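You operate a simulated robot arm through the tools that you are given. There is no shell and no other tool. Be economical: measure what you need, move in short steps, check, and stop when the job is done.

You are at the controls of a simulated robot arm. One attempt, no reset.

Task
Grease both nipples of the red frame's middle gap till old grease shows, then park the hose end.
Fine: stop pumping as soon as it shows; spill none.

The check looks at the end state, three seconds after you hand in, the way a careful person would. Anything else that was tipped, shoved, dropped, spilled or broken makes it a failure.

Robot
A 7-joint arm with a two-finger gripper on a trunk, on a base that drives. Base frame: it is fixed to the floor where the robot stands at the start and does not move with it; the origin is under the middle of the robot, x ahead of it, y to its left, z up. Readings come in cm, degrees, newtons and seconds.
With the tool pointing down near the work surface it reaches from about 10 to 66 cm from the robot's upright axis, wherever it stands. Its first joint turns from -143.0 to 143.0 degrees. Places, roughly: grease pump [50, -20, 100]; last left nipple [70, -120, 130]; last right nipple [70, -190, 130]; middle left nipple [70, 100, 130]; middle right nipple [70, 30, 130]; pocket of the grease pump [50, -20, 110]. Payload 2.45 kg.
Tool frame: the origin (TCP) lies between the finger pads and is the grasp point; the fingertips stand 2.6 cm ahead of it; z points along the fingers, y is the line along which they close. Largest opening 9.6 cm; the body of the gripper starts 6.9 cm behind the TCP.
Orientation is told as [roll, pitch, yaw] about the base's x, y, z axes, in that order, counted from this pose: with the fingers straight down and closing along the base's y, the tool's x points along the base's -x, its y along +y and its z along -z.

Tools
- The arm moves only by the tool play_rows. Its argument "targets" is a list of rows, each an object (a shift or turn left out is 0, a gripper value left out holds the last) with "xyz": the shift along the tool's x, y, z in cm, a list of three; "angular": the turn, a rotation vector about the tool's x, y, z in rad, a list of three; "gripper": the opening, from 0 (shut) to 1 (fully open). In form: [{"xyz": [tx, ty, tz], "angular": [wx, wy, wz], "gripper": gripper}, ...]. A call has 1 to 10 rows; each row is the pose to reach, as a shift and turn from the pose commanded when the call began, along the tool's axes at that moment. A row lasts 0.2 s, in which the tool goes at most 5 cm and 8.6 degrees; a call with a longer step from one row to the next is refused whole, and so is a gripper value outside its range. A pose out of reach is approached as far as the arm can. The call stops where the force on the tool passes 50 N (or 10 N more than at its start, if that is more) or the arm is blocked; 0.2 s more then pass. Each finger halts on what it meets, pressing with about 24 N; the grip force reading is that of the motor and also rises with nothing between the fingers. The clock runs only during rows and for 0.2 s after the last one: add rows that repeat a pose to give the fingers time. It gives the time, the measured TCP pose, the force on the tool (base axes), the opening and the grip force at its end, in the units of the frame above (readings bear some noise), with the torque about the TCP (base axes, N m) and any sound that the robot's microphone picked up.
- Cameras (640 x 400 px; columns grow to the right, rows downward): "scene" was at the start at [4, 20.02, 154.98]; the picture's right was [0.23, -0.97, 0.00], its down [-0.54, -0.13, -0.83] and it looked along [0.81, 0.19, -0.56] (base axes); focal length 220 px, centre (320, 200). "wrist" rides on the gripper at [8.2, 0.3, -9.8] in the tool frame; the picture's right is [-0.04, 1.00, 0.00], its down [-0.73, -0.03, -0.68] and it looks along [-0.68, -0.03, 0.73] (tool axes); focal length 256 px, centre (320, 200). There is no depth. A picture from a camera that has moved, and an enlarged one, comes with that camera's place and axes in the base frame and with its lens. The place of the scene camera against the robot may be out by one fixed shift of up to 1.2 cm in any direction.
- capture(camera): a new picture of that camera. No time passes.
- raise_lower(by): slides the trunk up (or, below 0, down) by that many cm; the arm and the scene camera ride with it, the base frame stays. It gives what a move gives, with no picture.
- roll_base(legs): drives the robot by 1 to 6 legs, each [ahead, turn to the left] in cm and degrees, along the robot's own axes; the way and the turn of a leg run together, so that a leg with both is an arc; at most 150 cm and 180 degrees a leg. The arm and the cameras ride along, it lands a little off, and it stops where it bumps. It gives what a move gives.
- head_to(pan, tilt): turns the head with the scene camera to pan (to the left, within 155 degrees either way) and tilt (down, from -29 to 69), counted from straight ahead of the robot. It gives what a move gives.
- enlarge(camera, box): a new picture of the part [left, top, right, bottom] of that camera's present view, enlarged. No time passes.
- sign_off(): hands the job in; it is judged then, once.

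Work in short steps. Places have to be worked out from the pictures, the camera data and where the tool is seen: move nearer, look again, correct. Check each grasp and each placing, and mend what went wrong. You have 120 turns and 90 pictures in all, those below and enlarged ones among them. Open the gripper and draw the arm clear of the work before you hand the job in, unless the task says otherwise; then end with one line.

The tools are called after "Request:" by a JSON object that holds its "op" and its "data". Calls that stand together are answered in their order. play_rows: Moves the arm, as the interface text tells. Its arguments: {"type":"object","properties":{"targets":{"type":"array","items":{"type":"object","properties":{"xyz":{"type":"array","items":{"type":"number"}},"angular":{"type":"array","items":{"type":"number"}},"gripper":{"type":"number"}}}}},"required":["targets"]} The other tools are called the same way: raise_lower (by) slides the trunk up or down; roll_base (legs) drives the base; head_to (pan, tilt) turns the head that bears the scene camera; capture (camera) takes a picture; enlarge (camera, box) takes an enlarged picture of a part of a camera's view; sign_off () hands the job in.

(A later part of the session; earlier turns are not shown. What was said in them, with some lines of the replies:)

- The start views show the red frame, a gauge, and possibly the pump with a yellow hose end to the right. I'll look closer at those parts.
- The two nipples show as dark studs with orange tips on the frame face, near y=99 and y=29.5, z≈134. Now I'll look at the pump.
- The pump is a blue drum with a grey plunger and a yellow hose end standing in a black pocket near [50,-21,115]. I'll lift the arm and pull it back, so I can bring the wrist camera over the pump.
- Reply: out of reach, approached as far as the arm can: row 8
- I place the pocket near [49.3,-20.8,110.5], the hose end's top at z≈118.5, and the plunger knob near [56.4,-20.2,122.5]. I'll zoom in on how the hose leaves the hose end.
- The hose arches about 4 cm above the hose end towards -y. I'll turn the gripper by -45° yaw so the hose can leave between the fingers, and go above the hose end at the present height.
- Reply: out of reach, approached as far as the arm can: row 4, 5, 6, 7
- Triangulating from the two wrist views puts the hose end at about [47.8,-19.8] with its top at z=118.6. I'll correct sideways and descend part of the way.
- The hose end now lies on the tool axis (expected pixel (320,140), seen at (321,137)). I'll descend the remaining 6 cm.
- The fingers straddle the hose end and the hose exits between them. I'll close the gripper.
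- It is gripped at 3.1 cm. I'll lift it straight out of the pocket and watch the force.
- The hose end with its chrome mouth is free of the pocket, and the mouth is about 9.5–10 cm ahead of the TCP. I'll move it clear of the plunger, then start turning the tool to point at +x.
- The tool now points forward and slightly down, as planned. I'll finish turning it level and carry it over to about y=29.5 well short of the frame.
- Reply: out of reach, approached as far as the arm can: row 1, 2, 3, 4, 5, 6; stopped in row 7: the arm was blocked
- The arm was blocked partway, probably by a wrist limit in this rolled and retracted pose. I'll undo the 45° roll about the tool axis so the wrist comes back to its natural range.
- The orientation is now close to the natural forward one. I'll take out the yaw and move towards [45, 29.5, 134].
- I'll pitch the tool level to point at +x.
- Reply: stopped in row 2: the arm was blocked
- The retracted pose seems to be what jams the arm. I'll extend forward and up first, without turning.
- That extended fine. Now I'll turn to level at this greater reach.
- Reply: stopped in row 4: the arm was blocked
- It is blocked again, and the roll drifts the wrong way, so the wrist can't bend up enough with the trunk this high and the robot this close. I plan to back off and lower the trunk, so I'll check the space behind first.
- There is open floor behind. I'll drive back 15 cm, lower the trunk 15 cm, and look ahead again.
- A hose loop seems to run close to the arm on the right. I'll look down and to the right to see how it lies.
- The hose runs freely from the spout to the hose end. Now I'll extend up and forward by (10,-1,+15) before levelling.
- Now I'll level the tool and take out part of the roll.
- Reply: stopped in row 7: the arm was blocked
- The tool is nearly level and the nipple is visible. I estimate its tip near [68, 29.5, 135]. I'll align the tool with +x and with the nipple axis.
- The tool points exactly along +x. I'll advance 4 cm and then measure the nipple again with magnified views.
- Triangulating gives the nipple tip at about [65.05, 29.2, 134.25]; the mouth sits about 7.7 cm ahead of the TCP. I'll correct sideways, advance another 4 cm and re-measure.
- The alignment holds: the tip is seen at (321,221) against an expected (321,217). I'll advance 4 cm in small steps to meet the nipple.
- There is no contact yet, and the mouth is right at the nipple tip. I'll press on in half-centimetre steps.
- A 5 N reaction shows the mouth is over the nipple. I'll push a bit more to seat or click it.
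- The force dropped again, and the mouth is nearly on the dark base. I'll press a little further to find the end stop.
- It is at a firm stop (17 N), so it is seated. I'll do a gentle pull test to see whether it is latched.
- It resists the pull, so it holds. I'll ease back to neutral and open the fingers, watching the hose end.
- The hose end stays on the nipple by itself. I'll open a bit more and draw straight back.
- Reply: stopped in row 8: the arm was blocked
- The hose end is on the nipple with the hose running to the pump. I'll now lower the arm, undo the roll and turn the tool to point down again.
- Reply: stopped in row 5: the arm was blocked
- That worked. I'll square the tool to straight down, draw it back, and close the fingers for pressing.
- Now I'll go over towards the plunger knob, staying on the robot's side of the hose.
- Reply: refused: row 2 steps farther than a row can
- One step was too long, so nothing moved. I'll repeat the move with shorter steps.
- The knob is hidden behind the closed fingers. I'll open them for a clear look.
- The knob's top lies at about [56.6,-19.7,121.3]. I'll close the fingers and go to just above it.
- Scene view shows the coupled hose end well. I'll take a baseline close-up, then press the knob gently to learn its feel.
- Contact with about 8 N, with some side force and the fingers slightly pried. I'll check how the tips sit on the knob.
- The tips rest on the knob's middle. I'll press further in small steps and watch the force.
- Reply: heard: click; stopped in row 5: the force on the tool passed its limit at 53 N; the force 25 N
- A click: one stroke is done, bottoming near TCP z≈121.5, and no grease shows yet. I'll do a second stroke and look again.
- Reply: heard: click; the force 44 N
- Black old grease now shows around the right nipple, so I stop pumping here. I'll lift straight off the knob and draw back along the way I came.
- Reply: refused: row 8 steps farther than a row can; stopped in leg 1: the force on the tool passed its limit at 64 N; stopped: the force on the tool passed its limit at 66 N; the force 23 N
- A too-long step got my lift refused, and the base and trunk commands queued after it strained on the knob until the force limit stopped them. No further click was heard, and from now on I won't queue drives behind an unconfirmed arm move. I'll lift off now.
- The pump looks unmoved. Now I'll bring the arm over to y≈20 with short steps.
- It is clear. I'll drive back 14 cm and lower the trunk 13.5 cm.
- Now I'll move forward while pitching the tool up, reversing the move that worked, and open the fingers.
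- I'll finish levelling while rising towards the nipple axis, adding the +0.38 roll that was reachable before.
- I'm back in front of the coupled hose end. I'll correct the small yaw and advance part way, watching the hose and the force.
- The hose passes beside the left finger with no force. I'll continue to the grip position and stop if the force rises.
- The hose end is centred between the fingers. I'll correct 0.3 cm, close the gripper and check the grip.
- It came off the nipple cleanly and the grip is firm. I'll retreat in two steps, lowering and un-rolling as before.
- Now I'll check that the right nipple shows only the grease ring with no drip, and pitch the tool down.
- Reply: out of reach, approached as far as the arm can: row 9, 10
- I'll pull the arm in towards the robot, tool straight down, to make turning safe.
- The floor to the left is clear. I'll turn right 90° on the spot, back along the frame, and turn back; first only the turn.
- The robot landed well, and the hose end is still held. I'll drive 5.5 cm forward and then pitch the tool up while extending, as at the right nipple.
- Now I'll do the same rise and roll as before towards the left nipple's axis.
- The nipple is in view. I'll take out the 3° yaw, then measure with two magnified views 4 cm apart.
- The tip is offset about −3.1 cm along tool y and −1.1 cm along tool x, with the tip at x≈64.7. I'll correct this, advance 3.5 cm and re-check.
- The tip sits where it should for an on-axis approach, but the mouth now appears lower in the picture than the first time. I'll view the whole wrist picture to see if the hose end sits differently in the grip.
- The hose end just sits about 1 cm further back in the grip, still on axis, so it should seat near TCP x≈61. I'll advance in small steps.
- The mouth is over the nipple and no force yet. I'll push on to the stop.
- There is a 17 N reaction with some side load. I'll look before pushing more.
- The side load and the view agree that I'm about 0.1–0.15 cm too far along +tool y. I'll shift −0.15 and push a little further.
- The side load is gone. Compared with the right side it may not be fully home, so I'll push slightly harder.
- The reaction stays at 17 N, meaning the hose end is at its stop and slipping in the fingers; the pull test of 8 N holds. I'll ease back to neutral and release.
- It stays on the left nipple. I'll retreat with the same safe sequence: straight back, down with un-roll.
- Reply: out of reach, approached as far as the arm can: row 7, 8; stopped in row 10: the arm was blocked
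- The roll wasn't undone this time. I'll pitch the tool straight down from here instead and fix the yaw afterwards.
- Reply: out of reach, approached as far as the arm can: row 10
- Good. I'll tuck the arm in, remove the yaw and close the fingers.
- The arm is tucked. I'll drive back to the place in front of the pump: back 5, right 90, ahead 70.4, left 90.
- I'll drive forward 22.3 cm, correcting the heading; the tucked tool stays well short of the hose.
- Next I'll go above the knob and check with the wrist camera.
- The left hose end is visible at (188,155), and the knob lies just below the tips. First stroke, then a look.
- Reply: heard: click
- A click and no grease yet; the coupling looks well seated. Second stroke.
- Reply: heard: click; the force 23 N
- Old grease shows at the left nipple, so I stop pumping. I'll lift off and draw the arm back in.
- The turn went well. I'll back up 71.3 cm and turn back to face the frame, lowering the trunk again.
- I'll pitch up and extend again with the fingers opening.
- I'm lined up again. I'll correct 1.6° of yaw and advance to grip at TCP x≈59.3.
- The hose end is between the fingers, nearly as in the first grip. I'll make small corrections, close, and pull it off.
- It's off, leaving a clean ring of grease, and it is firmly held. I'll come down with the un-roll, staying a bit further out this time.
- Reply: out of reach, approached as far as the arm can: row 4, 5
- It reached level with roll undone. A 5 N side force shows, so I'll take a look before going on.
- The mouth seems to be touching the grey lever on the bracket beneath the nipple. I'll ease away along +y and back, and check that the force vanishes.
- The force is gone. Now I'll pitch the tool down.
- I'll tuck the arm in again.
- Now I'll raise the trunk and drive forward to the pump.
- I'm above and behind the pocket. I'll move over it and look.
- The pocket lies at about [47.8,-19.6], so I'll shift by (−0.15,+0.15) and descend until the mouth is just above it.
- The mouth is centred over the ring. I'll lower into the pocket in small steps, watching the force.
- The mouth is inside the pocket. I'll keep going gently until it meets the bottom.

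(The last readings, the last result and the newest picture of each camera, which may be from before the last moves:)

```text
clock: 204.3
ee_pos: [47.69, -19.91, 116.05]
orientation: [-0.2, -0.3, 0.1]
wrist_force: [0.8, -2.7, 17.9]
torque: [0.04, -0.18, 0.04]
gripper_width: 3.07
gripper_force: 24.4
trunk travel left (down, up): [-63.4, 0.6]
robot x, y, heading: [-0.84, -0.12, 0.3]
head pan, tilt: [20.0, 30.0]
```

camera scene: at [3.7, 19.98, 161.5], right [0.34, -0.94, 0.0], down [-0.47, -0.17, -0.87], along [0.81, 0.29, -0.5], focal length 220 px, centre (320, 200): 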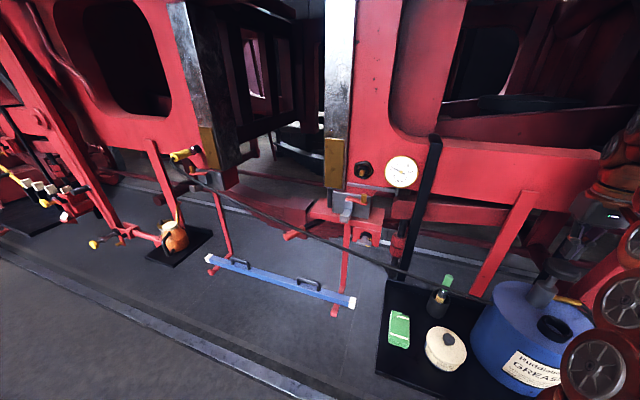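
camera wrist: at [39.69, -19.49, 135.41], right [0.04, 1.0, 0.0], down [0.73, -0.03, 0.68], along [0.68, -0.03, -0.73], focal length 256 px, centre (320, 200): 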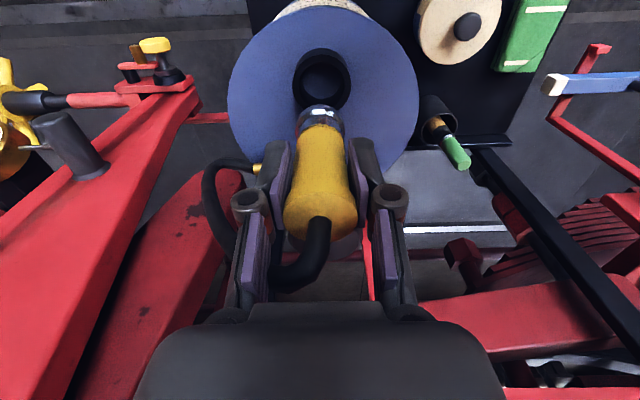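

It is seated on the bottom (18 N). I'll ease off, open the fingers and check.

Request:
{"op": "play_rows", "data": {"targets": [{"xyz": [0, 0, -0.25]}, {"xyz": [0, 0, -0.25], "gripper": 0.4}, {"xyz": [0, 0, -0.25], "gripper": 0.6}, {"xyz": [0, 0, -0.25], "gripper": 0.6}, {"xyz": [0, 0, -0.25], "gripper": 0.6}]}}

Request:
{"op": "capture", "data": {"camera": "wrist"}}

```text
clock: 205.5
ee_pos: [47.85, -19.89, 116.39]
orientation: [-0.1, -0.2, 0.3]
wrist_force: [-0.2, 0.2, 0.4]
torque: [0.02, 0.01, -0.01]
gripper_width: 5.76
gripper_force: 0.0
trunk travel left (down, up): [-63.4, 0.6]
robot x, y, heading: [-0.66, -0.29, 0.2]
head pan, tilt: [20.0, 30.0]
```

```text
6 pictures are left
camera wrist: at [39.52, -19.57, 126.14], right [0.04, 1.0, 0.0], down [0.73, -0.03, 0.68], along [0.68, -0.03, -0.73], focal length 256 px, centre (320, 200)
```

wrist: 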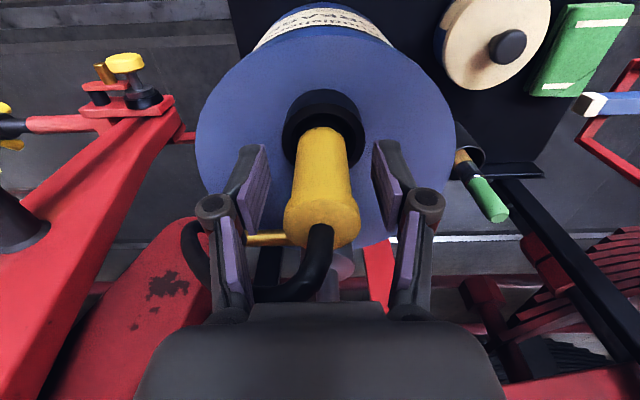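

It stands upright in the pocket. I'll rise slowly with the fingers open, then back away.

Request:
{"op": "play_rows", "data": {"targets": [{"xyz": [0, 0, -1]}, {"xyz": [0, 0, -2.5]}, {"xyz": [0, 0, -4.5]}, {"xyz": [0, 0, -7]}, {"xyz": [0, 0, -10]}, {"xyz": [1, 0, -12.5]}, {"xyz": [5, 0, -14]}, {"xyz": [9.5, 0, -14]}, {"xyz": [13, 0, -14]}, {"xyz": [13, 0, -14]}]}}

Request:
{"op": "capture", "data": {"camera": "wrist"}}

Request:
{"op": "capture", "data": {"camera": "scene"}}

```text
clock: 207.7
ee_pos: [34.81, -19.87, 130.51]
orientation: [-0.2, -0.2, 0.1]
wrist_force: [-0.4, 0.2, 0.4]
torque: [0.0, -0.02, -0.01]
gripper_width: 5.74
gripper_force: 0.0
trunk travel left (down, up): [-63.4, 0.6]
robot x, y, heading: [-0.61, -0.14, 0.4]
head pan, tilt: [20.0, 30.0]
```

```text
5 pictures are left
camera wrist: at [26.45, -19.56, 140.21], right [0.04, 1.0, 0.0], down [0.73, -0.03, 0.68], along [0.68, -0.03, -0.73], focal length 256 px, centre (320, 200)
```

wrist: 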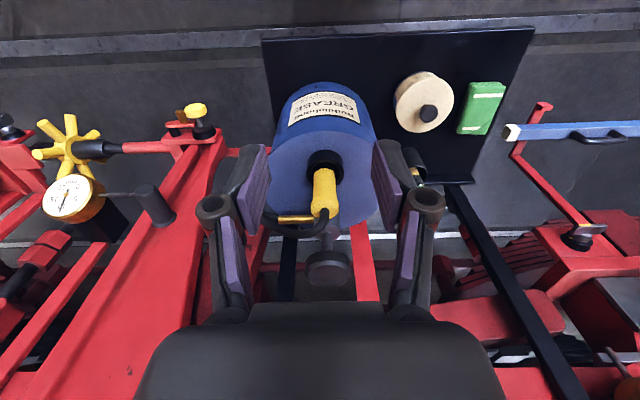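

```text
4 pictures are left
camera scene: at [3.07, 21.0, 161.5], right [0.35, -0.94, 0.0], down [-0.47, -0.17, -0.87], along [0.81, 0.3, -0.5], focal length 220 px, centre (320, 200)
```

scene: 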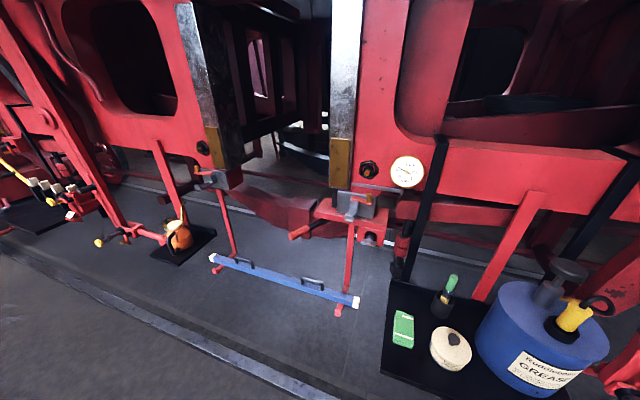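

Hose end is parked and both nipples show a grease ring. One last check of the bracket lever I brushed and the left nipple.

Request:
{"op": "enlarge", "data": {"camera": "scene", "box": [170, 120, 410, 250]}}

Request:
{"op": "enlarge", "data": {"camera": "scene", "box": [180, 130, 250, 190]}}

```text
2.67 times, centred on (290, 185) of scene
camera zoom: at [3.07, 21.0, 161.5], right [0.35, -0.94, 0.0], down [-0.47, -0.17, -0.87], along [0.81, 0.3, -0.5], focal length 586 px, centre (400, 240)
```

zoom: 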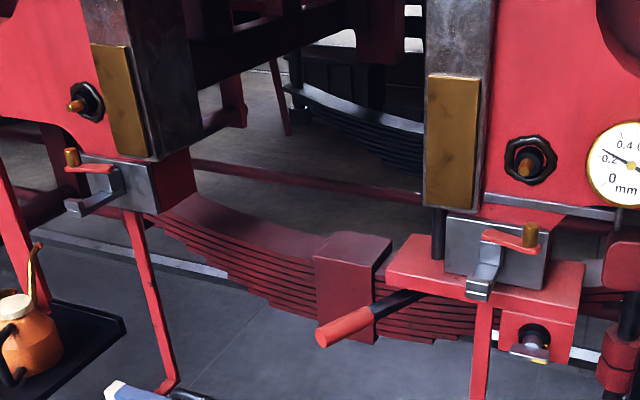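

```text
6.67 times, centred on (215, 160) of scene
camera zoom: at [3.07, 21.0, 161.5], right [0.35, -0.94, 0.0], down [-0.47, -0.17, -0.87], along [0.81, 0.3, -0.5], focal length 1465 px, centre (1020, 467)
```

zoom: 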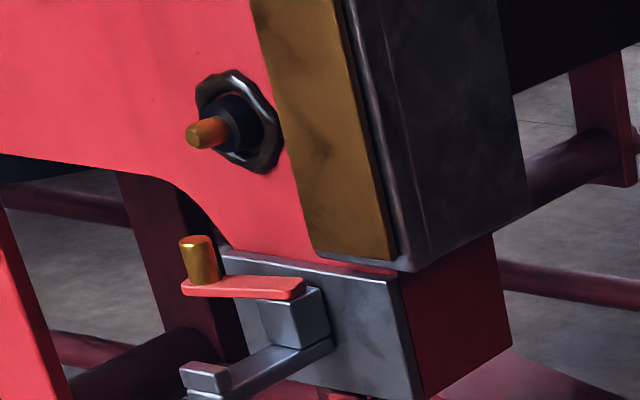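

Both nipples carry a clean ring of old grease, and the bracket lever looks as it did at the start. The hose end is parked, the gripper is open and the arm is clear, so I'm handing in.

Request:
{"op": "sign_off", "data": {}}

```text
The job is handed in.
```

I greased both nipples of the middle gap until old grease showed, two strokes each, stopped there with no spill seen, and parked the hose end upright in the pump's pocket.
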